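You operate a simulated robot arm through the tools that you are given. There is no shell and no other tool.

Carry out the task below with a simulated two-armed robot. There is one attempt and no reset: what you move stays moved.

## Task
Pick up the 75 mm small carton from the top of the long steel table with one hand, pass it to the other hand and put it on the shelf under the long steel table. Set down upright: small carton.

Only the result counts: the job must be done as asked and must still hold three seconds after the hand-in. Knocking over, shifting, dropping, spilling or breaking anything else fails it.

## Robot
Two 7-joint arms with two-finger parallel grippers on one trunk, on a base that moves. Base frame: it is fixed to the floor where the robot stands at the start and does not move with it; the origin is under the middle of the robot, x ahead of it, y to its left, z up; the surface under the hand at the start is at about z = 0.83. Readings come in m, degrees, newtons and seconds.
The left shoulder is at the start at [0.026, 0.174, 1.431], the right one opposite. With the tool pointing down near the work surface each hand reaches from about 0.1 to 0.54 m from the robot's upright axis, wherever it stands, measured 20 degrees to its own side. Places, roughly: shelf under the long steel table [0.7, 0, 0.2]. Payload 3.6 kg a hand.
Tool frame (each hand has its own): the origin (TCP) lies between the finger pads and is the grasp point; the fingertips stand 0.03 m ahead of it; z points along the fingers, y is the line along which they close. The gripper opens to 0.11 m. The fingers are 0.02 m wide and 0.01 m thick; the gripper's body (0.048 by 0.112 m) begins 0.055 m behind the TCP.
Orientation is that of the tool frame in the base frame, as a unit quaternion [w, x, y, z]. With the fingers straight down and closing along the base's y, the tool's x points along the base's -x, its y along +y and its z along -z.

## Interface
- The arms move only by the tool jog_arm. It takes "left_moves", "right_moves" or both (then of equal length, played together; a hand with none holds still); each is a list of rows, each an object (a shift or turn left out is 0, a gripper value left out holds the last) with "travel": the shift along the tool's x, y, z in m, a list of three; "rotation": the turn, a rotation vector about the tool's x, y, z in degrees, a list of three; "fingers": the closure, from 0 (fully open) to 1 (shut). In form: [{"travel": [tx, ty, tz], "rotation": [ax, ay, az], "fingers": fingers}, ...]. A call has 1 to 20 rows; each row is the pose to reach, as a shift and turn from the pose commanded when the call began, along the tool's axes at that moment. Rows are played at 5 a second. More than 0.05 m and 8.6 degrees between two rows, or a gripper value outside its range, and nothing of the call is played. A pose out of reach is approached as far as the arm can. The call stops where the force on the tool passes 40 N (or 10 N more than at its start, if that is more) or the arm is blocked; 0.2 s more then pass. Each finger travels about 0.153 m/s and halts on what it meets, pressing with about 33 N; the grip force reading is that of the motor and also rises with nothing between the fingers. The clock runs only during rows and for 0.2 s after the last one: add rows that repeat a pose to give the fingers time. The reply holds the time, the measured pose of the TCP, the force on the tool along the base axes, the opening and the grip force, in the units named above and with some noise, with the torque about the TCP (base axes, N m) and any sound that the robot's microphone picked up.
- Cameras (640 x 400 px; columns grow to the right, rows downward): "scene" is now at [0.085, 0.0227, 1.578]; the picture's right is [0.18, -0.98, -0.00], its down [-0.81, -0.15, -0.56] and it looks along [0.55, 0.10, -0.83] (base axes); focal length 270 px, centre (320, 200). "left" rides on the left gripper at [0.072, -0.017, -0.103] in its tool frame; the picture's right is [0.23, 0.97, 0.00], its down [-0.76, 0.18, -0.62] and it looks along [-0.61, 0.14, 0.78] (tool axes); focal length 222 px, centre (320, 200). "right" rides on the right gripper at [0.072, 0.017, -0.103] in its tool frame; the picture's right is [-0.23, 0.97, 0.00], its down [-0.76, -0.18, -0.62] and it looks along [-0.61, -0.14, 0.78] (tool axes); focal length 222 px, centre (320, 200). There is no depth. A picture from a camera that has moved, and an enlarged one, comes with that camera's place and axes in the base frame and with its lens. The place of the scene camera against the robot may be out by one fixed shift of up to 0.012 m in any direction.
- grab_frame(camera): a new picture of that camera. No time passes.
- raise_lower(by): moves the trunk up (or, below 0, down) by that many m; the arms and the scene camera ride with it, the base frame stays. It gives what a move gives, with no picture.
- roll_base(legs): drives the robot by 1 to 6 legs, each [ahead, left, turn to the left] in m, m and degrees, along the robot's own axes; the way and the turn of a leg run together, so that a leg with both is an arc; at most 1.5 m and 180 degrees a leg. The arms and the cameras ride along, it lands a little off, and it stops where it bumps. It gives what a move gives.
- head_to(pan, tilt): turns the head with the scene camera to pan (to the left, within 86 degrees either way) and tilt (down, from -29 to 69), counted from straight ahead of the robot (the tilt from the chest, where the trunk bows). It gives what a move gives.
- zoom(camera, box): a new picture of the part [left, top, right, bottom] of that camera's present view, enlarged. No time passes.
- close_job(): hands the job in; it is judged then, once.

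Nothing tells you exact positions but the pictures and the camera data. Unless the task says otherwise, let go and move clear before handing in.

The tools are called after "Request:" as a command line: name --argument value ..., lists and objects as JSON in quotes. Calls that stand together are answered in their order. jog_arm: Moves the arms, as the interface text tells. Its arguments: {"type":"object","properties":{"left_moves":{"type":"array"},"right_moves":{"type":"array"}},"required":[]} The other tools are called the same way: raise_lower (by) moves the trunk up or down; roll_base (legs) drives the base; head_to (pan, tilt) turns the head that bears the scene camera; grab_frame (camera) takes a picture; zoom (camera, box) takes an enlarged picture of a part of a camera's view; close_job () hands the job in.

At the start:

```text
time: 0.0
left_tool_pos: [0.408, 0.1973, 1.0621]
left_tool_rot: [0.003, -0.031, 0.994, 0.109]
left_wrist_force: [0.0, -0.2, -0.5]
left_wrist_torque: [0.0, 0.01, 0.0]
left_gripper_width: 0.1099
left_finger_force: 0.2
right_tool_pos: [0.4475, -0.3203, 1.1603]
right_tool_rot: [-0.001, 0.0, 1.0, 0.0]
right_wrist_force: [-0.6, -0.3, -0.6]
right_wrist_torque: [-0.03, 0.03, 0.03]
right_gripper_width: 0.11
right_finger_force: 0.1
trunk travel left (down, up): [-0.545, 0.219]
robot x, y, heading: [0.0003, -0.0023, 0.1]
head pan, tilt (commanded): [10.5, 55.9]
```

scene: 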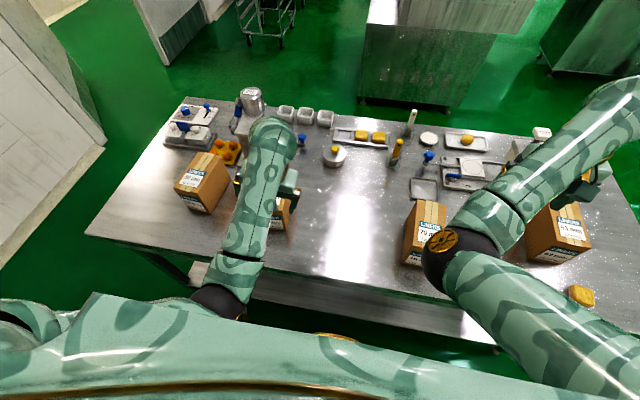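
right: 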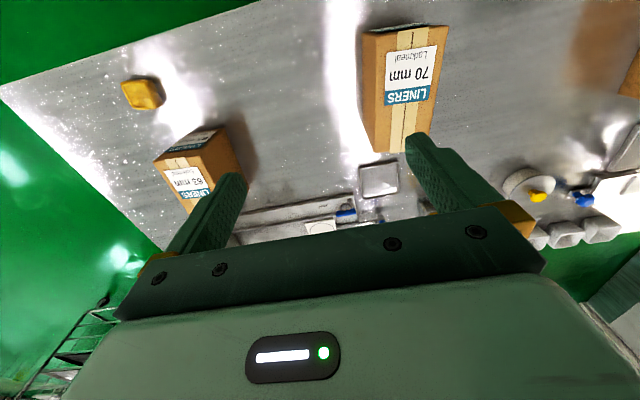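
left: 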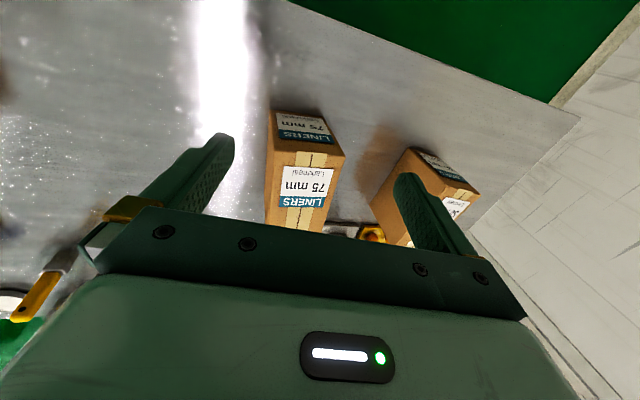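

I see four cartons on the table: one labelled 75 mm near the left hand, another at far left whose label I must read, and 70 mm and 63 mm ones on the right. I'll zoom in on the labels and look around before moving.

Request:
zoom --camera "left" --box '[240, 90, 500, 250]'

Request:
zoom --camera "scene" --box '[150, 130, 310, 250]'

Request:
zoom --camera "scene" --box '[380, 180, 620, 310]'

Request:
zoom --camera "right" --box '[100, 10, 460, 220]'

```text
2.46 times, centred on (370, 170) of left
camera zoom: at [0.3378, 0.1522, 1.1575], right [-0.29, 0.93, 0.21], down [0.75, 0.09, 0.66], along [0.6, 0.34, -0.73], focal length 547 px, centre (197, 274)
```

zoom: 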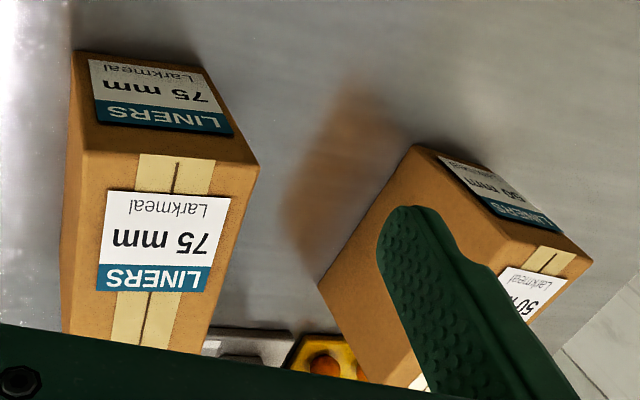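

```text
3.33 times, centred on (230, 190) of scene
camera zoom: at [0.085, 0.0227, 1.578], right [0.18, -0.98, 0.0], down [-0.81, -0.15, -0.56], along [0.55, 0.1, -0.83], focal length 902 px, centre (620, 233)
```

zoom: 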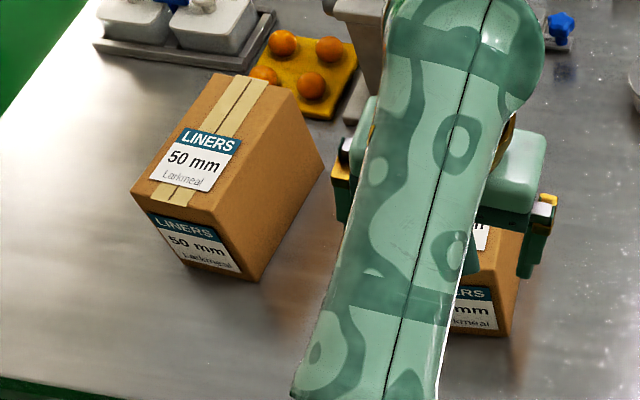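

```text
2.67 times, centred on (500, 245) of scene
camera zoom: at [0.085, 0.0227, 1.578], right [0.18, -0.98, 0.0], down [-0.81, -0.15, -0.56], along [0.55, 0.1, -0.83], focal length 721 px, centre (-160, 80)
```

zoom: 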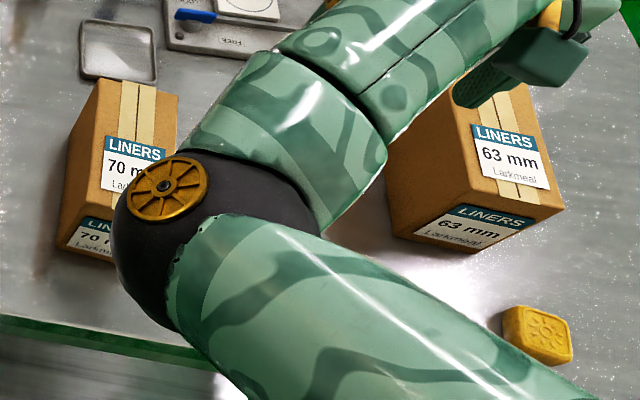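

```text
1.78 times, centred on (280, 115) of right
camera zoom: at [0.3762, -0.3023, 1.2642], right [0.23, 0.97, 0.0], down [0.76, -0.18, 0.62], along [0.61, -0.14, -0.78], focal length 395 px, centre (391, 351)
```

zoom: 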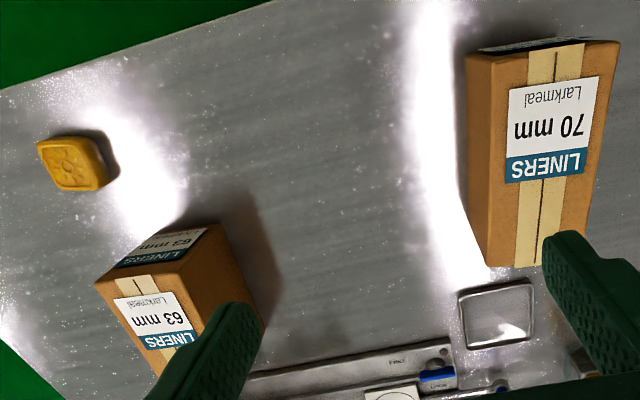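

The 75 mm carton stands under the left hand, near face around x = 0.445, y from 0.18 to 0.26, top about z = 0.95. Before touching anything I'll turn the head to look at the table edge and the shelf.

Request:
head_to --pan 0 --tilt 40

Request:
grab_frame --camera "scene"

```text
time: 0.8
left_tool_pos: [0.4094, 0.1987, 1.062]
left_tool_rot: [0.003, -0.032, 0.993, 0.111]
left_wrist_force: [-0.5, 0.7, 0.0]
left_wrist_torque: [-0.01, 0.01, -0.02]
left_gripper_width: 0.1102
left_finger_force: 0.1
right_tool_pos: [0.4477, -0.3207, 1.1617]
right_tool_rot: [0.0, 0.0, 1.0, 0.0]
right_wrist_force: [-0.5, 0.2, 0.8]
right_wrist_torque: [-0.04, 0.0, 0.01]
right_gripper_width: 0.1099
right_finger_force: 0.0
trunk travel left (down, up): [-0.545, 0.219]
robot x, y, heading: [0.0037, 0.0031, 0.0]
head pan, tilt (commanded): [0.0, 40.0]
```

```text
taken
camera scene: at [0.1001, 0.0099, 1.5998], right [0.0, -1.0, 0.0], down [-0.64, 0.0, -0.77], along [0.77, 0.0, -0.64], focal length 270 px, centre (320, 200)
```

scene: 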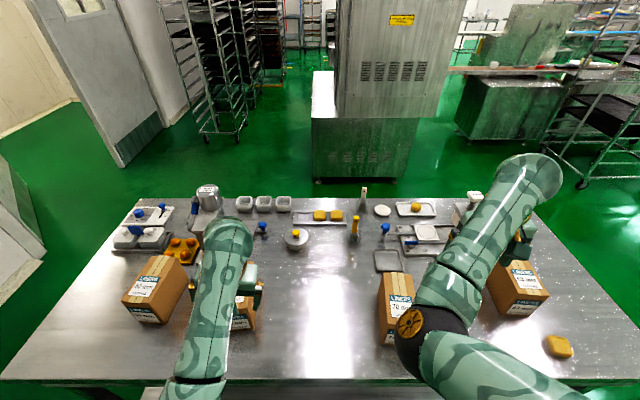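

The table runs from about x = 0.325 to 1.05, and the carton's far side is hidden by the gripper. I'll level the left hand and raise it 10 cm so its camera sees the whole carton.

Request:
jog_arm --left_moves '[{"travel": [0.0, 0.007, -0.033], "rotation": [4.2, 0, 0]}, {"travel": [-0.001, 0.0145, -0.065], "rotation": [8.4, 0, 0]}, {"travel": [-0.0013, 0.0216, -0.0978], "rotation": [12.55, 0, 0]}, {"travel": [-0.0013, 0.0216, -0.0978], "rotation": [12.55, 0, 0]}]'

Request:
grab_frame --camera "left"

Request:
grab_frame --camera "scene"

```text
time: 1.3
left_tool_pos: [0.4107, 0.2828, 1.1041]
left_tool_rot: [0.006, -0.063, 0.987, 0.151]
left_wrist_force: [0.0, 0.6, -0.4]
left_wrist_torque: [-0.02, 0.01, 0.0]
left_gripper_width: 0.1099
left_finger_force: 0.0
left hand out of reach, approached as far as the arm can: row 2
right_tool_pos: [0.4486, -0.3185, 1.1602]
right_tool_rot: [0.0, 0.0, 1.0, 0.0]
right_wrist_force: [-0.6, 0.0, -0.1]
right_wrist_torque: [0.01, -0.01, 0.0]
right_gripper_width: 0.1098
right_finger_force: 0.0
trunk travel left (down, up): [-0.545, 0.219]
robot x, y, heading: [-0.0013, -0.002, -0.3]
head pan, tilt (commanded): [0.0, 40.0]
stopped in row 2 (left hand): the arm was blocked; the commanded pose is now the measured one
```

```text
taken
camera left: at [0.3415, 0.2259, 1.194], right [-0.35, 0.89, 0.28], down [0.74, 0.07, 0.67], along [0.58, 0.44, -0.69], focal length 222 px, centre (320, 200)
```

left: 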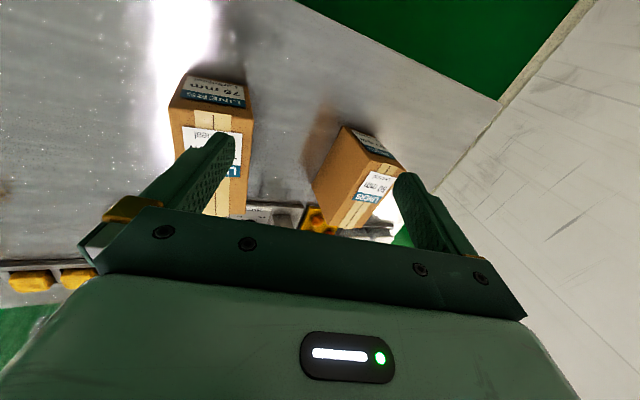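

```text
taken
camera scene: at [0.1007, 0.0103, 1.5998], right [0.0, -1.0, 0.0], down [-0.64, 0.0, -0.77], along [0.77, 0.0, -0.64], focal length 270 px, centre (320, 200)
```

scene: 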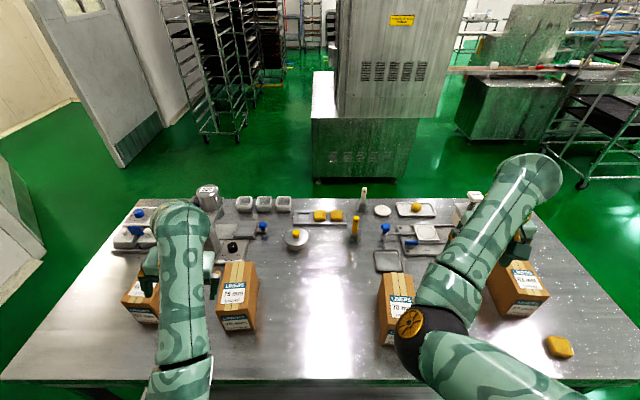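

The left hand couldn't rise that way and slid to the left instead, but the carton is now in clear view. I'll zoom on it to measure all its corners.

Request:
zoom --camera "scene" --box '[190, 240, 290, 350]'

Request:
zoom --camera "left" --box '[150, 60, 310, 230]'

Request:
zoom --camera "scene" --box '[60, 160, 360, 400]'

```text
3.64 times, centred on (240, 295) of scene
camera zoom: at [0.1007, 0.0103, 1.5998], right [0.0, -1.0, 0.0], down [-0.64, 0.0, -0.77], along [0.77, 0.0, -0.64], focal length 984 px, centre (611, -146)
```

zoom: 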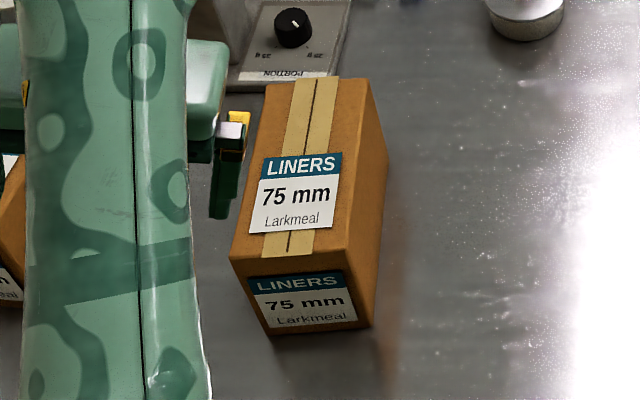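

```text
2.35 times, centred on (230, 145) of left
camera zoom: at [0.3415, 0.2259, 1.194], right [-0.35, 0.89, 0.28], down [0.74, 0.07, 0.67], along [0.58, 0.44, -0.69], focal length 523 px, centre (532, 329)
```

zoom: 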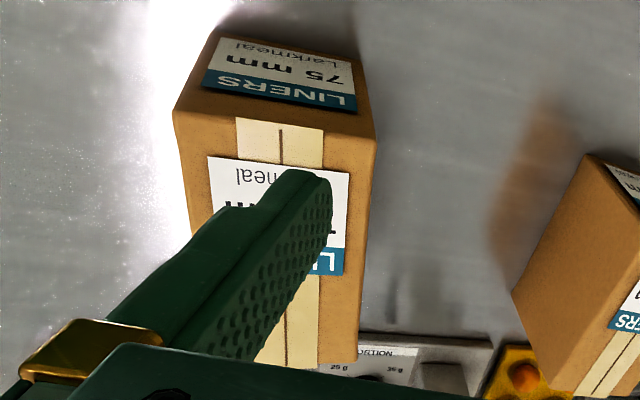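

```text
1.67 times, centred on (210, 280) of scene
camera zoom: at [0.1007, 0.0103, 1.5998], right [0.0, -1.0, 0.0], down [-0.64, 0.0, -0.77], along [0.77, 0.0, -0.64], focal length 451 px, centre (503, 67)
```

zoom: 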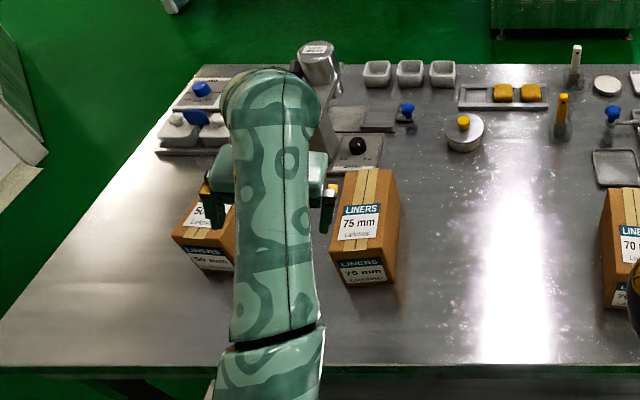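

The carton measures about 75 mm wide (y), 148 mm deep (x) and 120 mm tall, centred near (0.52, 0.228), turned about 5°. I'll check the floor space beside the robot before backing off to scout the shelf.

Request:
head_to --pan 86 --tilt 25

Request:
grab_frame --camera "scene"

Request:
head_to --pan -86 --tilt 25

Request:
grab_frame --camera "scene"

```text
time: 2.9
left_tool_pos: [0.4108, 0.283, 1.1034]
left_tool_rot: [0.005, -0.062, 0.987, 0.15]
left_wrist_force: [0.7, 0.6, 0.1]
left_wrist_torque: [-0.01, 0.01, -0.01]
left_gripper_width: 0.1098
left_finger_force: 0.1
right_tool_pos: [0.4492, -0.3199, 1.1602]
right_tool_rot: [0.0, 0.0, 1.0, 0.001]
right_wrist_force: [0.1, 0.1, 0.0]
right_wrist_torque: [0.0, -0.02, 0.0]
right_gripper_width: 0.1099
right_finger_force: 0.1
trunk travel left (down, up): [-0.545, 0.219]
robot x, y, heading: [-0.0023, -0.0011, -0.1]
head pan, tilt (commanded): [85.9, 25.0]
```

```text
taken
camera scene: at [0.0217, 0.1017, 1.6232], right [1.0, -0.07, 0.0], down [-0.03, -0.42, -0.91], along [0.06, 0.9, -0.42], focal length 270 px, centre (320, 200)
```

scene: 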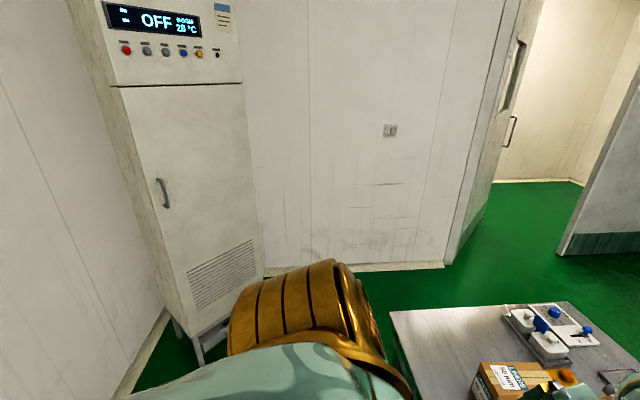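

```text
time: 5.5
left_tool_pos: [0.4099, 0.2823, 1.1034]
left_tool_rot: [0.006, -0.063, 0.986, 0.152]
left_wrist_force: [0.3, 0.0, 0.1]
left_wrist_torque: [0.0, 0.0, -0.01]
left_gripper_width: 0.1098
left_finger_force: 0.1
right_tool_pos: [0.4482, -0.3194, 1.1601]
right_tool_rot: [-0.001, 0.0, 1.0, 0.0]
right_wrist_force: [-0.3, -0.5, 0.5]
right_wrist_torque: [0.0, 0.03, 0.0]
right_gripper_width: 0.1099
right_finger_force: 0.2
trunk travel left (down, up): [-0.545, 0.219]
robot x, y, heading: [0.0016, 0.0017, -0.4]
head pan, tilt (commanded): [-85.9, 25.0]
```

```text
taken
camera scene: at [0.0218, -0.082, 1.6232], right [-1.0, -0.07, 0.0], down [-0.03, 0.42, -0.91], along [0.06, -0.9, -0.42], focal length 270 px, centre (320, 200)
```

scene: 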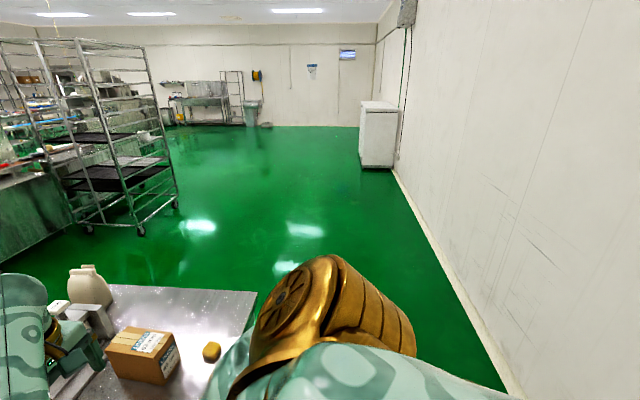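

The wall behind is at about x = -1.06, so I have room to back off about half a metre. I'll roll straight back 0.5 m with the hands high above everything, then lower the trunk and look at the shelf.

Request:
roll_base --legs '[[-0.5, 0, 0]]'

Request:
head_to --pan 0 --tilt 40

Request:
grab_frame --camera "scene"

```text
time: 8.5
left_tool_pos: [-0.0984, 0.2816, 1.1034]
left_tool_rot: [0.007, -0.06, 0.987, 0.151]
left_wrist_force: [-0.4, 0.9, -0.1]
left_wrist_torque: [-0.01, 0.02, -0.02]
left_gripper_width: 0.11
left_finger_force: 0.0
right_tool_pos: [-0.0634, -0.3201, 1.1611]
right_tool_rot: [0.0, 0.002, 1.0, 0.001]
right_wrist_force: [-0.3, 0.2, -0.1]
right_wrist_torque: [0.02, -0.02, -0.02]
right_gripper_width: 0.11
right_finger_force: 0.0
trunk travel left (down, up): [-0.545, 0.219]
robot x, y, heading: [-0.5066, 0.0032, -0.2]
head pan, tilt (commanded): [-85.9, 25.0]
```

```text
time: 10.1
left_tool_pos: [-0.0986, 0.281, 1.1024]
left_tool_rot: [0.006, -0.061, 0.987, 0.151]
left_wrist_force: [0.0, -0.4, 0.2]
left_wrist_torque: [-0.02, -0.01, 0.0]
left_gripper_width: 0.1098
left_finger_force: 0.1
right_tool_pos: [-0.0635, -0.3195, 1.1613]
right_tool_rot: [0.0, 0.002, 1.0, 0.0]
right_wrist_force: [0.1, -0.2, -0.1]
right_wrist_torque: [0.0, 0.0, 0.0]
right_gripper_width: 0.1099
right_finger_force: 0.1
trunk travel left (down, up): [-0.545, 0.219]
robot x, y, heading: [-0.5103, 0.0014, -0.3]
head pan, tilt (commanded): [0.0, 40.0]
```

```text
taken
camera scene: at [-0.4096, 0.0104, 1.5998], right [-0.01, -1.0, 0.0], down [-0.64, 0.0, -0.77], along [0.77, 0.0, -0.64], focal length 270 px, centre (320, 200)
```

scene: 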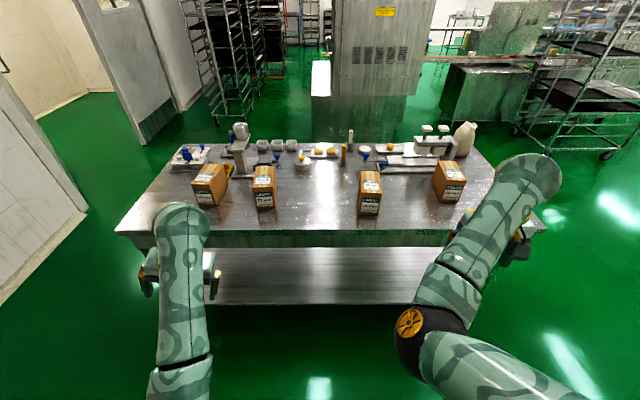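

The shelf is visible: its near edge is at about x = 0.38 with the table edge at 0.32, and it looks empty. I'll lower the trunk to see under the table properly.

Request:
raise_lower --by -0.5

Request:
head_to --pan 0 --tilt 30

Request:
grab_frame --camera "scene"

```text
refused: -0.5 is not a number from -0.4 to 0.4
```

```text
time: 10.8
left_tool_pos: [-0.099, 0.2803, 1.103]
left_tool_rot: [0.006, -0.061, 0.987, 0.151]
left_wrist_force: [0.2, 0.4, 0.9]
left_wrist_torque: [-0.02, 0.04, 0.03]
left_gripper_width: 0.1101
left_finger_force: 0.0
right_tool_pos: [-0.0638, -0.3207, 1.1613]
right_tool_rot: [0.0, 0.002, 1.0, 0.0]
right_wrist_force: [0.0, 0.3, 0.3]
right_wrist_torque: [-0.02, 0.01, 0.0]
right_gripper_width: 0.1102
right_finger_force: 0.0
trunk travel left (down, up): [-0.545, 0.219]
robot x, y, heading: [-0.5093, 0.0023, -0.3]
head pan, tilt (commanded): [0.0, 30.0]
```

```text
taken
camera scene: at [-0.4041, 0.0104, 1.6151], right [0.0, -1.0, 0.0], down [-0.5, 0.0, -0.87], along [0.87, 0.0, -0.5], focal length 270 px, centre (320, 200)
```

scene: 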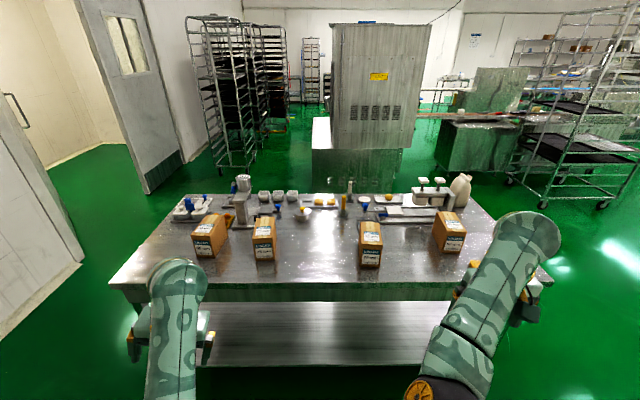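

Request:
raise_lower --by -0.4

Request:
grab_frame --camera "scene"

```text
time: 12.5
left_tool_pos: [-0.1, 0.3439, 0.9702]
left_tool_rot: [0.005, -0.082, 0.972, 0.221]
left_wrist_force: [0.2, -0.1, -0.5]
left_wrist_torque: [-0.02, 0.03, 0.02]
left_gripper_width: 0.1102
left_finger_force: 0.0
right_tool_pos: [-0.0598, -0.3202, 1.0121]
right_tool_rot: [-0.009, 0.003, 1.0, 0.0]
right_wrist_force: [-0.4, 0.5, -0.4]
right_wrist_torque: [0.05, 0.01, -0.01]
right_gripper_width: 0.11
right_finger_force: 0.2
trunk travel left (down, up): [-0.404, 0.36]
robot x, y, heading: [-0.5086, 0.0018, -0.3]
head pan, tilt (commanded): [0.0, 30.0]
stopped: the arm was blocked; the commanded pose is now the measured one
```

```text
taken
camera scene: at [-0.377, 0.0105, 1.4724], right [0.0, -1.0, 0.0], down [-0.5, 0.0, -0.87], along [0.87, 0.0, -0.5], focal length 270 px, centre (320, 200)
```

scene: 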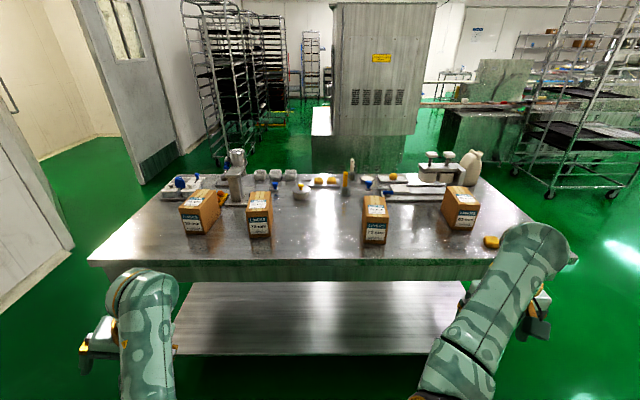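

The trunk stopped after 14 cm because the left arm is blocked, probably its elbow against the robot's own body. I'll look down at the arms to see what touches.

Request:
head_to --pan 30 --tilt 69

Request:
grab_frame --camera "scene"

Request:
head_to --pan -30 --tilt 69

Request:
grab_frame --camera "scene"

Request:
grab_frame --camera "left"

Request:
grab_frame --camera "right"

```text
time: 13.5
left_tool_pos: [-0.1012, 0.3435, 0.9719]
left_tool_rot: [0.005, -0.083, 0.972, 0.221]
left_wrist_force: [-0.4, 1.0, -0.6]
left_wrist_torque: [0.01, 0.0, 0.02]
left_gripper_width: 0.11
left_finger_force: 0.1
right_tool_pos: [-0.0614, -0.3209, 1.012]
right_tool_rot: [-0.009, 0.002, 1.0, 0.0]
right_wrist_force: [-0.4, -0.3, -1.1]
right_wrist_torque: [0.02, -0.01, 0.01]
right_gripper_width: 0.1101
right_finger_force: 0.0
trunk travel left (down, up): [-0.404, 0.36]
robot x, y, heading: [-0.5125, -0.0018, -0.4]
head pan, tilt (commanded): [30.0, 68.8]
```

```text
taken
camera scene: at [-0.4206, 0.0385, 1.4219], right [0.5, -0.87, 0.0], down [-0.81, -0.46, -0.36], along [0.32, 0.18, -0.93], focal length 270 px, centre (320, 200)
```

scene: 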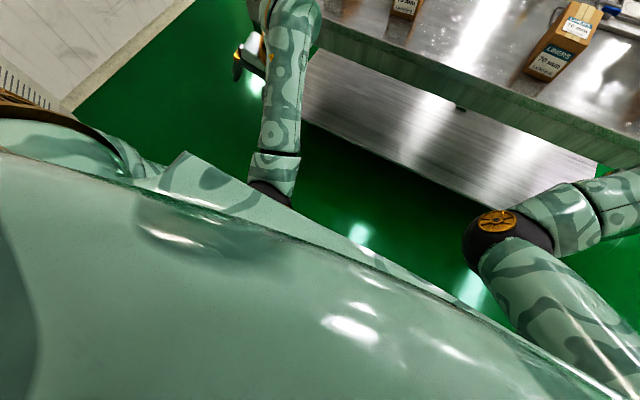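

```text
time: 14.8
left_tool_pos: [-0.1016, 0.3436, 0.9707]
left_tool_rot: [0.005, -0.082, 0.972, 0.221]
left_wrist_force: [0.7, 0.2, -0.3]
left_wrist_torque: [0.01, -0.03, -0.01]
left_gripper_width: 0.1099
left_finger_force: 0.0
right_tool_pos: [-0.0621, -0.3216, 1.0133]
right_tool_rot: [-0.009, 0.002, 1.0, -0.001]
right_wrist_force: [0.2, 0.0, 0.6]
right_wrist_torque: [0.01, 0.02, -0.01]
right_gripper_width: 0.1101
right_finger_force: 0.0
trunk travel left (down, up): [-0.404, 0.36]
robot x, y, heading: [-0.5063, 0.0015, -0.4]
head pan, tilt (commanded): [-30.0, 68.8]
```

```text
taken
camera scene: at [-0.4208, -0.0174, 1.4218], right [-0.5, -0.86, 0.0], down [-0.81, 0.47, -0.36], along [0.31, -0.18, -0.93], focal length 270 px, centre (320, 200)
```

scene: 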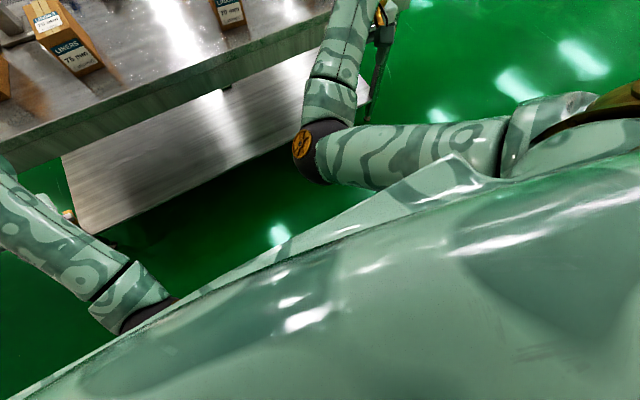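

```text
taken
camera left: at [-0.1673, 0.2718, 1.0527], right [-0.38, 0.83, 0.41], down [0.74, 0.01, 0.67], along [0.55, 0.56, -0.62], focal length 222 px, centre (320, 200)
```

left: 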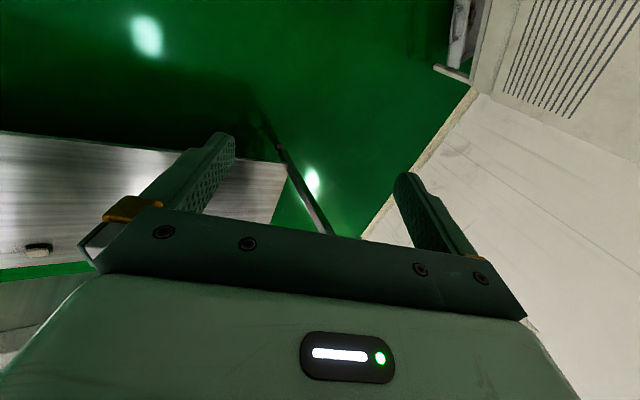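

```text
taken
camera right: at [-0.1317, -0.3029, 1.1174], right [0.23, 0.97, 0.0], down [0.77, -0.18, 0.61], along [0.59, -0.14, -0.79], focal length 222 px, centre (320, 200)
```

right: 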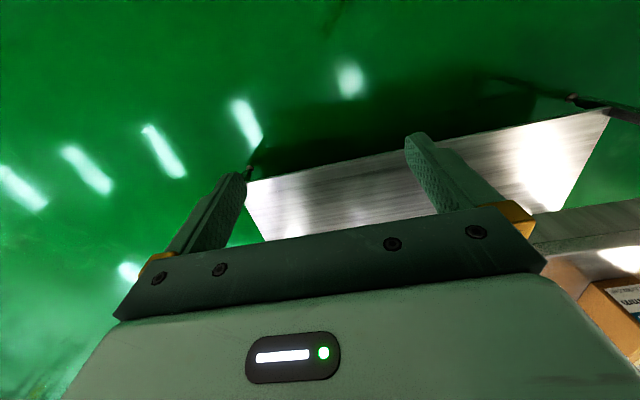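

The left elbow seems tucked against the chest, so the arm needs to extend. I'll move the left hand forward and inward, away from the body, while levelling it in small steps.

Request:
jog_arm --left_moves '[{"travel": [-0.045, -0.01, -0.006]}, {"travel": [-0.0907, -0.0208, -0.008]}, {"travel": [-0.0907, -0.0408, -0.016], "rotation": [6, 0, 0]}, {"travel": [-0.0907, -0.0608, -0.0242], "rotation": [12, 0, 0]}, {"travel": [-0.0907, -0.0608, -0.0242], "rotation": [18, 0, 0]}, {"travel": [-0.0907, -0.0608, -0.0242], "rotation": [25, 0, 0]}, {"travel": [-0.0907, -0.0608, -0.0242], "rotation": [25, 0, 0]}]'

Request:
grab_frame --camera "scene"

```text
time: 16.4
left_tool_pos: [-0.0009, 0.2916, 0.9701]
left_tool_rot: [0.022, -0.078, 0.997, 0.003]
left_wrist_force: [0.5, -0.3, -0.2]
left_wrist_torque: [-0.01, 0.0, 0.0]
left_gripper_width: 0.1099
left_finger_force: 0.0
right_tool_pos: [-0.0623, -0.3206, 1.0127]
right_tool_rot: [-0.009, 0.004, 1.0, -0.001]
right_wrist_force: [1.1, 0.0, -0.8]
right_wrist_torque: [-0.01, -0.01, -0.04]
right_gripper_width: 0.1103
right_finger_force: 0.1
trunk travel left (down, up): [-0.404, 0.36]
robot x, y, heading: [-0.5092, 0.0034, -0.4]
head pan, tilt (commanded): [-30.0, 68.8]
```

```text
taken
camera scene: at [-0.4209, -0.0176, 1.4218], right [-0.5, -0.86, 0.0], down [-0.81, 0.47, -0.36], along [0.31, -0.18, -0.93], focal length 270 px, centre (320, 200)
```

scene: 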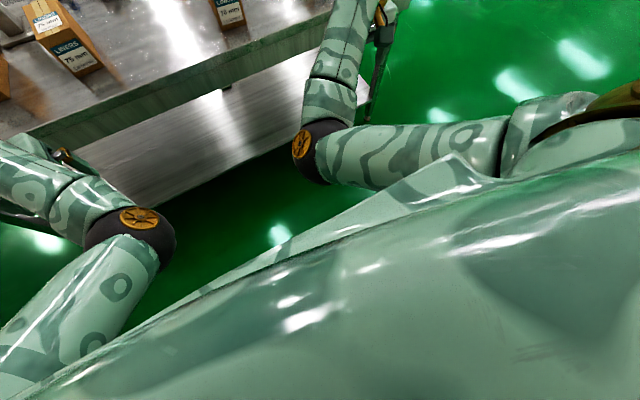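

That worked: the left arm is now in the same posture as the right one and the hand is level. I'll continue lowering the trunk and look at the shelf.

Request:
raise_lower --by -0.3

Request:
head_to --pan 0 --tilt 30

Request:
grab_frame --camera "scene"

```text
time: 19.4
left_tool_pos: [-0.0006, 0.2933, 0.6544]
left_tool_rot: [0.002, -0.078, 0.997, 0.005]
left_wrist_force: [-0.4, -0.4, 0.2]
left_wrist_torque: [-0.04, 0.0, -0.02]
left_gripper_width: 0.1098
left_finger_force: 0.0
right_tool_pos: [-0.0578, -0.3214, 0.6007]
right_tool_rot: [-0.158, 0.002, 0.987, -0.001]
right_wrist_force: [-0.3, 0.1, -0.4]
right_wrist_torque: [-0.01, 0.0, -0.02]
right_gripper_width: 0.1099
right_finger_force: 0.2
trunk travel left (down, up): [-0.104, 0.66]
robot x, y, heading: [-0.5117, -0.0008, -0.4]
head pan, tilt (commanded): [-30.0, 68.8]
```

```text
time: 20.5
left_tool_pos: [-0.0006, 0.2935, 0.6538]
left_tool_rot: [0.002, -0.078, 0.997, 0.006]
left_wrist_force: [0.0, 0.7, 0.3]
left_wrist_torque: [-0.01, 0.0, -0.01]
left_gripper_width: 0.1098
left_finger_force: 0.0
right_tool_pos: [-0.0581, -0.3218, 0.598]
right_tool_rot: [-0.16, 0.002, 0.987, 0.0]
right_wrist_force: [0.1, -0.2, 0.3]
right_wrist_torque: [-0.01, 0.03, 0.01]
right_gripper_width: 0.11
right_finger_force: 0.1
trunk travel left (down, up): [-0.104, 0.66]
robot x, y, heading: [-0.5118, 0.0039, -0.5]
head pan, tilt (commanded): [0.0, 30.0]
```

```text
taken
camera scene: at [-0.2384, 0.0096, 1.1627], right [-0.01, -1.0, 0.0], down [-0.5, 0.0, -0.87], along [0.87, 0.0, -0.5], focal length 270 px, centre (320, 200)
```

scene: 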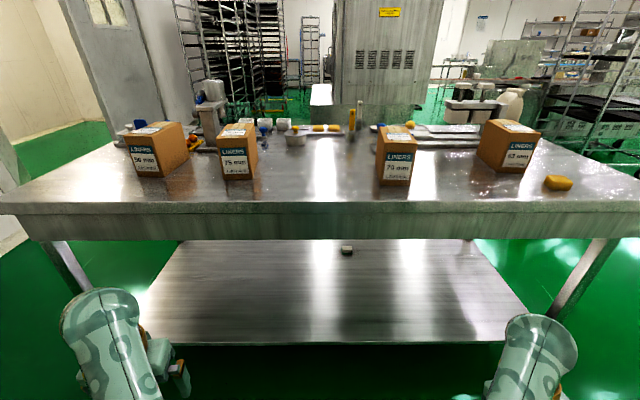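

The shelf spans about y = -0.77 to 0.68 with its near edge at x ≈ 0.37, clear apart from a small thing far back at x ≈ 0.9. I'll now test with the empty right hand whether it can point forward and slightly down at low height, as needed for placing.

Request:
jog_arm --right_moves '[{"travel": [-0.0086, 0.012, 0.0077], "rotation": [0, -8, 0]}, {"travel": [-0.0172, 0.024, 0.0153], "rotation": [0, -16, 0]}, {"travel": [-0.0258, 0.036, 0.023], "rotation": [0, -24, 0]}, {"travel": [-0.0344, 0.048, 0.0306], "rotation": [0, -32, 0]}, {"travel": [-0.043, 0.06, 0.0383], "rotation": [0, -40, 0]}, {"travel": [-0.0516, 0.072, 0.0459], "rotation": [0, -48, 0]}, {"travel": [-0.0602, 0.084, 0.0536], "rotation": [0, -56, 0]}, {"travel": [-0.0688, 0.096, 0.0612], "rotation": [0, -64, 0]}, {"travel": [-0.0774, 0.108, 0.0689], "rotation": [0, -72, 0]}, {"travel": [-0.086, 0.12, 0.0765], "rotation": [0, -80, 0]}, {"travel": [-0.086, 0.12, 0.0765], "rotation": [0, -80, 0]}]'

Request:
grab_frame --camera "scene"

Request:
grab_frame --camera "right"

```text
time: 21.6
left_tool_pos: [-0.0006, 0.2917, 0.6532]
left_tool_rot: [0.001, -0.078, 0.997, 0.006]
left_wrist_force: [-0.2, -0.4, 0.0]
left_wrist_torque: [0.0, 0.02, 0.01]
left_gripper_width: 0.1097
left_finger_force: 0.1
right_tool_pos: [-0.0006, -0.3369, 0.5919]
right_tool_rot: [0.186, -0.002, 0.979, -0.079]
right_wrist_force: [0.2, 0.0, 0.4]
right_wrist_torque: [0.01, -0.01, 0.02]
right_gripper_width: 0.1097
right_finger_force: 0.0
trunk travel left (down, up): [-0.104, 0.66]
robot x, y, heading: [-0.5087, 0.0022, -0.3]
head pan, tilt (commanded): [0.0, 30.0]
stopped in row 5 (right hand): the arm was blocked; the commanded pose is now the measured one
```

```text
taken
camera scene: at [-0.2384, 0.0092, 1.1627], right [-0.01, -1.0, 0.0], down [-0.5, 0.0, -0.87], along [0.87, 0.0, -0.5], focal length 270 px, centre (320, 200)
```

scene: 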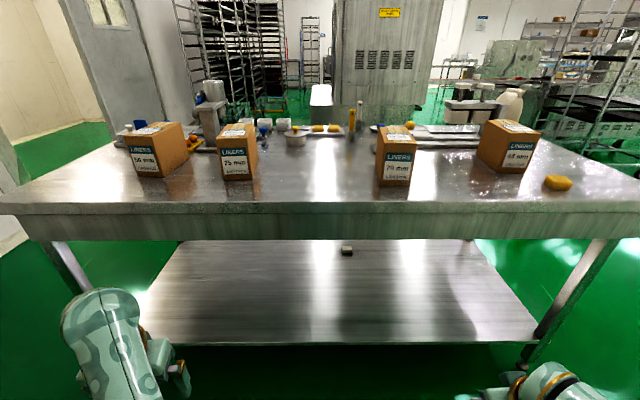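

```text
taken
camera right: at [-0.1051, -0.307, 0.6582], right [0.24, 0.97, -0.07], down [0.48, -0.05, 0.88], along [0.85, -0.24, -0.48], focal length 222 px, centre (320, 200)
```

right: 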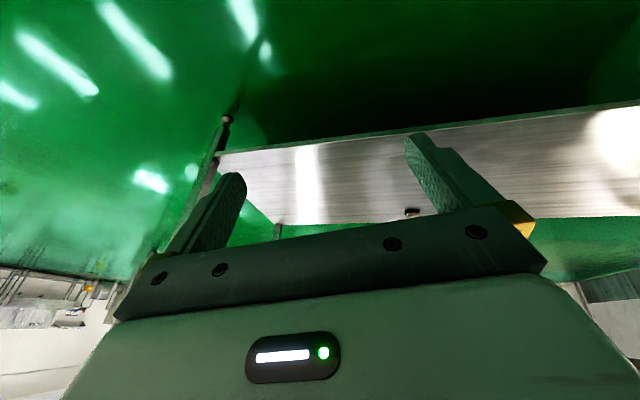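

The right arm got blocked partway, most likely by its elbow against the chest again. I'll look at its posture from above.

Request:
head_to --pan -40 --tilt 69

Request:
grab_frame --camera "scene"

Request:
head_to --pan -60 --tilt 50

Request:
grab_frame --camera "scene"

```text
time: 22.7
left_tool_pos: [-0.0009, 0.291, 0.6534]
left_tool_rot: [0.002, -0.079, 0.997, 0.006]
left_wrist_force: [-0.5, 0.3, -0.4]
left_wrist_torque: [-0.01, -0.03, 0.0]
left_gripper_width: 0.11
left_finger_force: 0.1
right_tool_pos: [-0.0021, -0.337, 0.5909]
right_tool_rot: [0.185, -0.003, 0.98, -0.079]
right_wrist_force: [-0.5, -0.5, -0.3]
right_wrist_torque: [0.03, 0.02, 0.01]
right_gripper_width: 0.1099
right_finger_force: 0.1
trunk travel left (down, up): [-0.104, 0.66]
robot x, y, heading: [-0.5104, -0.0001, -0.2]
head pan, tilt (commanded): [-40.0, 68.8]
```

```text
taken
camera scene: at [-0.2863, -0.0265, 1.1114], right [-0.65, -0.76, 0.0], down [-0.71, 0.6, -0.36], along [0.28, -0.23, -0.93], focal length 270 px, centre (320, 200)
```

scene: 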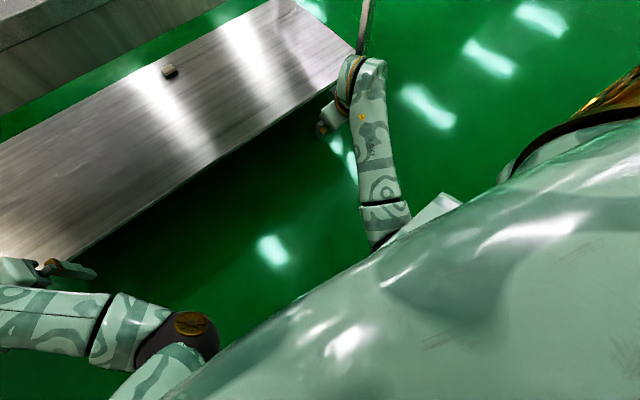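

```text
time: 23.5
left_tool_pos: [-0.0012, 0.2925, 0.6549]
left_tool_rot: [0.002, -0.079, 0.997, 0.006]
left_wrist_force: [0.5, 0.9, -0.5]
left_wrist_torque: [-0.02, 0.02, 0.01]
left_gripper_width: 0.1098
left_finger_force: 0.0
right_tool_pos: [-0.0015, -0.3371, 0.5902]
right_tool_rot: [0.185, -0.002, 0.979, -0.08]
right_wrist_force: [0.8, 0.2, -0.1]
right_wrist_torque: [-0.01, -0.02, -0.02]
right_gripper_width: 0.1099
right_finger_force: 0.0
trunk travel left (down, up): [-0.104, 0.66]
robot x, y, heading: [-0.5091, 0.0023, -0.3]
head pan, tilt (commanded): [-60.0, 50.0]
```

```text
taken
camera scene: at [-0.2908, -0.0571, 1.1332], right [-0.87, -0.5, 0.0], down [-0.38, 0.67, -0.64], along [0.32, -0.56, -0.77], focal length 270 px, centre (320, 200)
```

scene: 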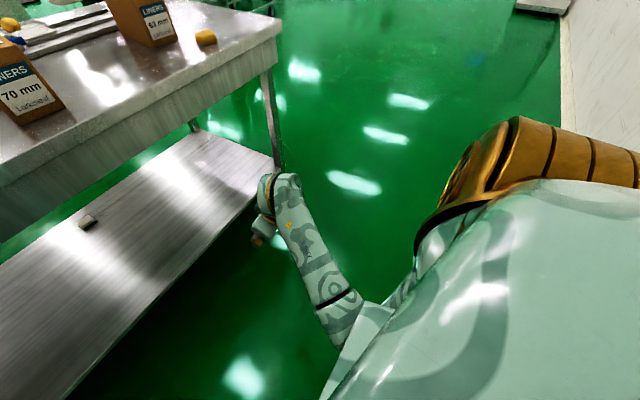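

The elbow sits under the chest because the hand is too close to the shoulder height; a forward-pointing hand needs a stretched arm. I'll raise the trunk again and test that posture with the right hand well below the shoulder.

Request:
raise_lower --by 0.4

Request:
head_to --pan -30 --tilt 60

Request:
grab_frame --camera "scene"

```text
time: 27.3
left_tool_pos: [-0.0004, 0.2914, 1.0542]
left_tool_rot: [0.002, -0.078, 0.997, 0.006]
left_wrist_force: [0.2, 0.6, 0.6]
left_wrist_torque: [-0.01, 0.0, 0.05]
left_gripper_width: 0.1099
left_finger_force: 0.0
right_tool_pos: [-0.0059, -0.38, 0.9993]
right_tool_rot: [0.184, 0.012, 0.977, -0.112]
right_wrist_force: [0.5, 0.3, -1.0]
right_wrist_torque: [-0.01, 0.01, 0.0]
right_gripper_width: 0.1099
right_finger_force: 0.0
trunk travel left (down, up): [-0.504, 0.26]
robot x, y, heading: [-0.507, 0.0032, -0.3]
head pan, tilt (commanded): [-60.0, 50.0]
```

```text
time: 28.3
left_tool_pos: [-0.0001, 0.2921, 1.0528]
left_tool_rot: [0.003, -0.079, 0.997, 0.005]
left_wrist_force: [0.5, 0.6, 0.1]
left_wrist_torque: [0.03, 0.01, 0.01]
left_gripper_width: 0.1099
left_finger_force: 0.1
right_tool_pos: [-0.0043, -0.3791, 1.0004]
right_tool_rot: [0.186, 0.011, 0.976, -0.11]
right_wrist_force: [0.2, 0.7, 0.8]
right_wrist_torque: [-0.01, -0.04, 0.0]
right_gripper_width: 0.1103
right_finger_force: 0.1
trunk travel left (down, up): [-0.504, 0.26]
robot x, y, heading: [-0.5108, 0.0004, -0.3]
head pan, tilt (commanded): [-30.0, 60.0]
```

```text
taken
camera scene: at [-0.4321, -0.0232, 1.5319], right [-0.51, -0.86, 0.0], down [-0.75, 0.44, -0.5], along [0.43, -0.25, -0.87], focal length 270 px, centre (320, 200)
```

scene: 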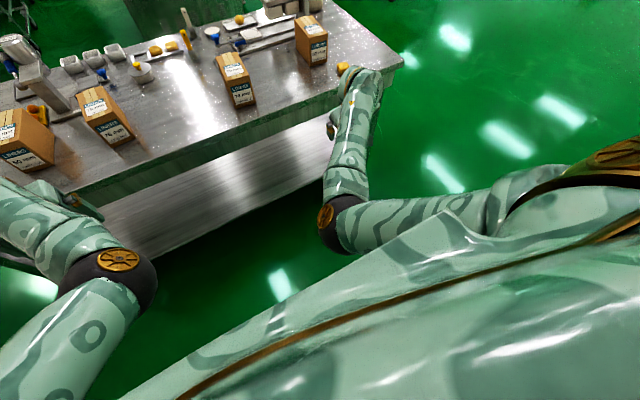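

Request:
jog_arm --right_moves '[{"travel": [0.0167, 0.0171, 0.029]}, {"travel": [0.0334, 0.0342, 0.058]}, {"travel": [0.05, 0.0513, 0.087]}, {"travel": [0.0667, 0.0684, 0.116]}, {"travel": [0.0834, 0.0855, 0.1449]}, {"travel": [0.0834, 0.0855, 0.1449]}]'

Request:
grab_frame --camera "scene"

```text
time: 29.9
left_tool_pos: [-0.0006, 0.2921, 1.0532]
left_tool_rot: [0.003, -0.078, 0.997, 0.005]
left_wrist_force: [-0.6, -0.6, 0.0]
left_wrist_torque: [-0.03, -0.03, 0.04]
left_gripper_width: 0.11
left_finger_force: 0.0
right_tool_pos: [-0.0261, -0.334, 0.8179]
right_tool_rot: [0.183, 0.01, 0.976, -0.117]
right_wrist_force: [0.4, 0.6, 0.4]
right_wrist_torque: [0.03, 0.03, -0.01]
right_gripper_width: 0.11
right_finger_force: 0.0
trunk travel left (down, up): [-0.504, 0.26]
robot x, y, heading: [-0.5091, 0.0011, -0.3]
head pan, tilt (commanded): [-30.0, 60.0]
stopped in row 6 (right hand): the arm was blocked; the commanded pose is now the measured one
```

```text
taken
camera scene: at [-0.4321, -0.0233, 1.5319], right [-0.5, -0.86, 0.0], down [-0.75, 0.44, -0.5], along [0.43, -0.25, -0.87], focal length 270 px, centre (320, 200)
```

scene: 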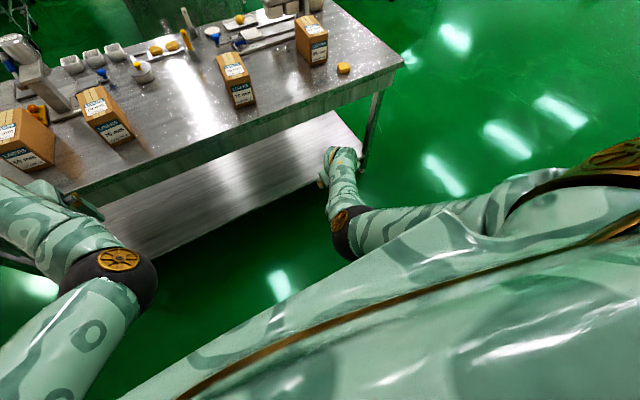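

The upper arm now rests against the front of the chest, so the elbow must go outward. I'll move the right hand outward and up, then swing it to point forward-left and slightly down, which should bring the elbow out to the side.

Request:
jog_arm --right_moves '[{"travel": [-0.008, -0.037, -0.015]}, {"travel": [-0.016, -0.074, -0.03]}, {"travel": [-0.025, -0.112, -0.045]}, {"travel": [-0.033, -0.149, -0.06]}, {"travel": [-0.023, -0.135, -0.065], "rotation": [-5.0, -5.74, -2.98]}, {"travel": [-0.0125, -0.1215, -0.07], "rotation": [-9.99, -11.48, -5.96]}, {"travel": [-0.002, -0.108, -0.075], "rotation": [-14.98, -17.23, -8.94]}, {"travel": [0.008, -0.094, -0.08], "rotation": [-19.98, -22.97, -11.91]}, {"travel": [0.018, -0.08, -0.085], "rotation": [-24.98, -28.71, -14.89]}, {"travel": [0.029, -0.0665, -0.09], "rotation": [-29.97, -34.45, -17.87]}, {"travel": [0.039, -0.053, -0.095], "rotation": [-34.97, -40.2, -20.85]}, {"travel": [0.049, -0.039, -0.1], "rotation": [-39.96, -45.94, -23.83]}, {"travel": [0.049, -0.039, -0.1], "rotation": [-39.96, -45.94, -23.83]}]'

Request:
grab_frame --camera "scene"

```text
time: 32.7
left_tool_pos: [-0.0004, 0.2918, 1.0546]
left_tool_rot: [0.002, -0.078, 0.997, 0.005]
left_wrist_force: [-0.7, -0.4, -0.4]
left_wrist_torque: [-0.02, 0.0, 0.01]
left_gripper_width: 0.1102
left_finger_force: 0.1
right_tool_pos: [-0.1102, -0.3474, 0.8984]
right_tool_rot: [0.505, -0.289, 0.791, 0.188]
right_wrist_force: [0.1, -0.7, 0.4]
right_wrist_torque: [-0.04, 0.03, -0.02]
right_gripper_width: 0.1102
right_finger_force: 0.1
trunk travel left (down, up): [-0.504, 0.26]
robot x, y, heading: [-0.5111, 0.0013, -0.3]
head pan, tilt (commanded): [-30.0, 60.0]
```

```text
taken
camera scene: at [-0.4321, -0.0229, 1.5319], right [-0.5, -0.86, 0.0], down [-0.75, 0.44, -0.5], along [0.43, -0.25, -0.87], focal length 270 px, centre (320, 200)
```

scene: 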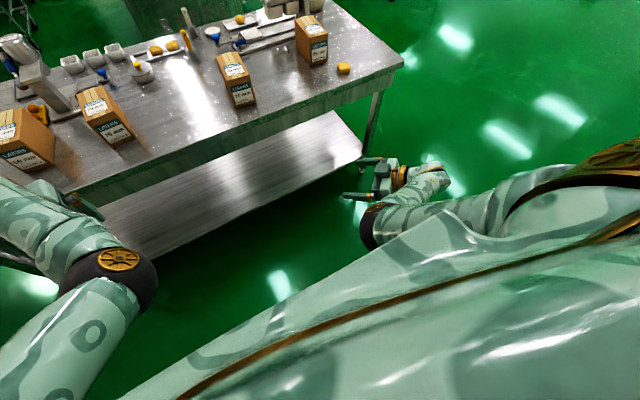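

The right hand now points forward-left, about 25° down, with the elbow free. I'll bring it lower and inward, then test that it survives lowering the trunk.

Request:
jog_arm --right_moves '[{"travel": [0.0187, 0.0086, 0.0312]}, {"travel": [0.0373, 0.0172, 0.0625]}, {"travel": [0.056, 0.0258, 0.0937]}, {"travel": [0.0746, 0.0344, 0.125]}, {"travel": [0.0933, 0.043, 0.1562]}, {"travel": [0.0933, 0.043, 0.1562]}]'

Request:
raise_lower --by -0.4

Request:
grab_frame --camera "scene"

```text
time: 34.1
left_tool_pos: [-0.0008, 0.2909, 1.0538]
left_tool_rot: [0.003, -0.078, 0.997, 0.006]
left_wrist_force: [0.4, 0.1, 0.3]
left_wrist_torque: [0.02, 0.0, -0.02]
left_gripper_width: 0.1102
left_finger_force: 0.1
right_tool_pos: [-0.0677, -0.2683, 0.7958]
right_tool_rot: [0.505, -0.289, 0.791, 0.188]
right_wrist_force: [0.0, 1.3, 0.3]
right_wrist_torque: [-0.03, 0.05, 0.0]
right_gripper_width: 0.11
right_finger_force: 0.1
right hand out of reach, approached as far as the arm can: row 4, 5, 6
trunk travel left (down, up): [-0.504, 0.26]
robot x, y, heading: [-0.5076, -0.0003, 0.0]
head pan, tilt (commanded): [-30.0, 60.0]
```

```text
time: 37.9
left_tool_pos: [-0.0004, 0.2918, 0.6554]
left_tool_rot: [0.001, -0.078, 0.997, 0.005]
left_wrist_force: [-0.1, 0.2, -0.4]
left_wrist_torque: [0.0, 0.05, -0.01]
left_gripper_width: 0.1099
left_finger_force: 0.0
right_tool_pos: [-0.066, -0.2695, 0.3968]
right_tool_rot: [0.505, -0.289, 0.791, 0.188]
right_wrist_force: [-0.1, 0.0, -0.1]
right_wrist_torque: [-0.02, 0.01, 0.0]
right_gripper_width: 0.11
right_finger_force: 0.1
trunk travel left (down, up): [-0.104, 0.66]
robot x, y, heading: [-0.5102, 0.0019, -0.2]
head pan, tilt (commanded): [-30.0, 60.0]
```

```text
taken
camera scene: at [-0.2717, -0.0239, 1.1208], right [-0.5, -0.86, 0.0], down [-0.75, 0.44, -0.5], along [0.43, -0.25, -0.87], focal length 270 px, centre (320, 200)
```

scene: 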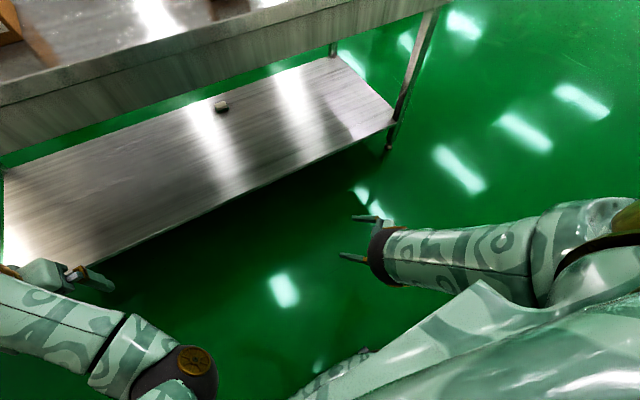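

Both arms rode down fine with the trunk. Now I'll test whether the right hand reaches the placing height (about z = 0.29) from here.

Request:
jog_arm --right_moves '[{"travel": [0.0192, 0.0045, 0.024]}, {"travel": [0.0384, 0.009, 0.048]}, {"travel": [0.0576, 0.0136, 0.0722]}, {"travel": [0.0768, 0.0181, 0.0962]}, {"travel": [0.0768, 0.0181, 0.0962]}]'

Request:
head_to --pan -30 --tilt 69

Request:
grab_frame --camera "scene"

Request:
grab_frame --camera "right"

```text
time: 39.1
left_tool_pos: [-0.0013, 0.2923, 0.6532]
left_tool_rot: [0.002, -0.078, 0.997, 0.006]
left_wrist_force: [-0.3, -0.4, -0.9]
left_wrist_torque: [-0.04, 0.01, 0.01]
left_gripper_width: 0.1096
left_finger_force: 0.0
right_tool_pos: [-0.0492, -0.2152, 0.3342]
right_tool_rot: [0.504, -0.288, 0.792, 0.186]
right_wrist_force: [0.4, 0.6, 0.4]
right_wrist_torque: [0.0, -0.01, 0.0]
right_gripper_width: 0.1101
right_finger_force: 0.0
right hand out of reach, approached as far as the arm can: row 3, 4, 5
trunk travel left (down, up): [-0.104, 0.66]
robot x, y, heading: [-0.5132, -0.0025, -0.4]
head pan, tilt (commanded): [-30.0, 60.0]
```

```text
time: 39.8
left_tool_pos: [-0.0003, 0.2929, 0.6531]
left_tool_rot: [0.002, -0.079, 0.997, 0.006]
left_wrist_force: [-0.1, 0.5, 0.6]
left_wrist_torque: [0.0, -0.01, 0.02]
left_gripper_width: 0.1099
left_finger_force: 0.1
right_tool_pos: [-0.0497, -0.2145, 0.3331]
right_tool_rot: [0.505, -0.289, 0.791, 0.188]
right_wrist_force: [0.6, -0.5, 0.8]
right_wrist_torque: [0.0, -0.04, 0.04]
right_gripper_width: 0.1101
right_finger_force: 0.0
trunk travel left (down, up): [-0.104, 0.66]
robot x, y, heading: [-0.5083, -0.0026, -0.2]
head pan, tilt (commanded): [-30.0, 68.8]
```

```text
taken
camera scene: at [-0.2807, -0.0185, 1.1113], right [-0.5, -0.86, 0.0], down [-0.8, 0.47, -0.36], along [0.31, -0.18, -0.93], focal length 270 px, centre (320, 200)
```

scene: 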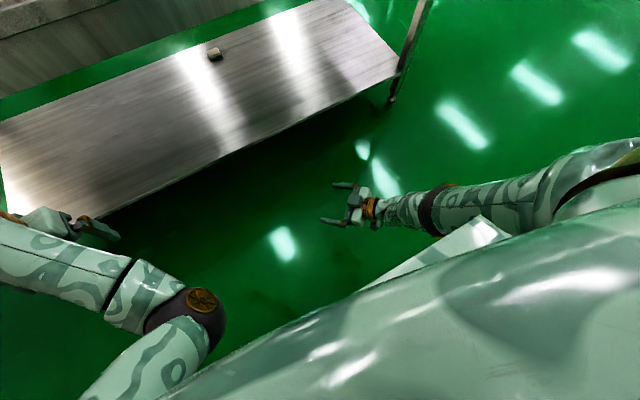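

```text
taken
camera right: at [-0.1543, -0.2821, 0.3109], right [-0.56, 0.8, 0.21], down [-0.07, -0.3, 0.95], along [0.83, 0.51, 0.22], focal length 222 px, centre (320, 200)
```

right: 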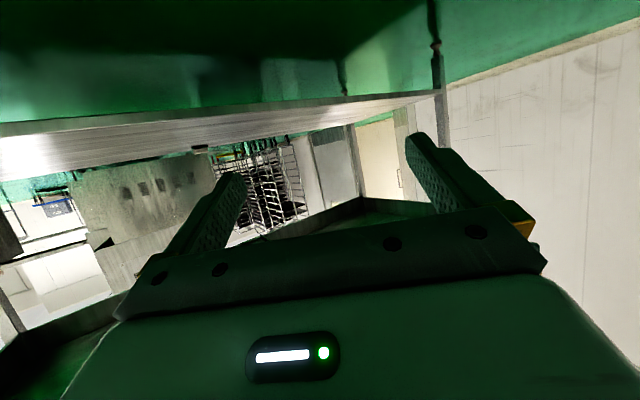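

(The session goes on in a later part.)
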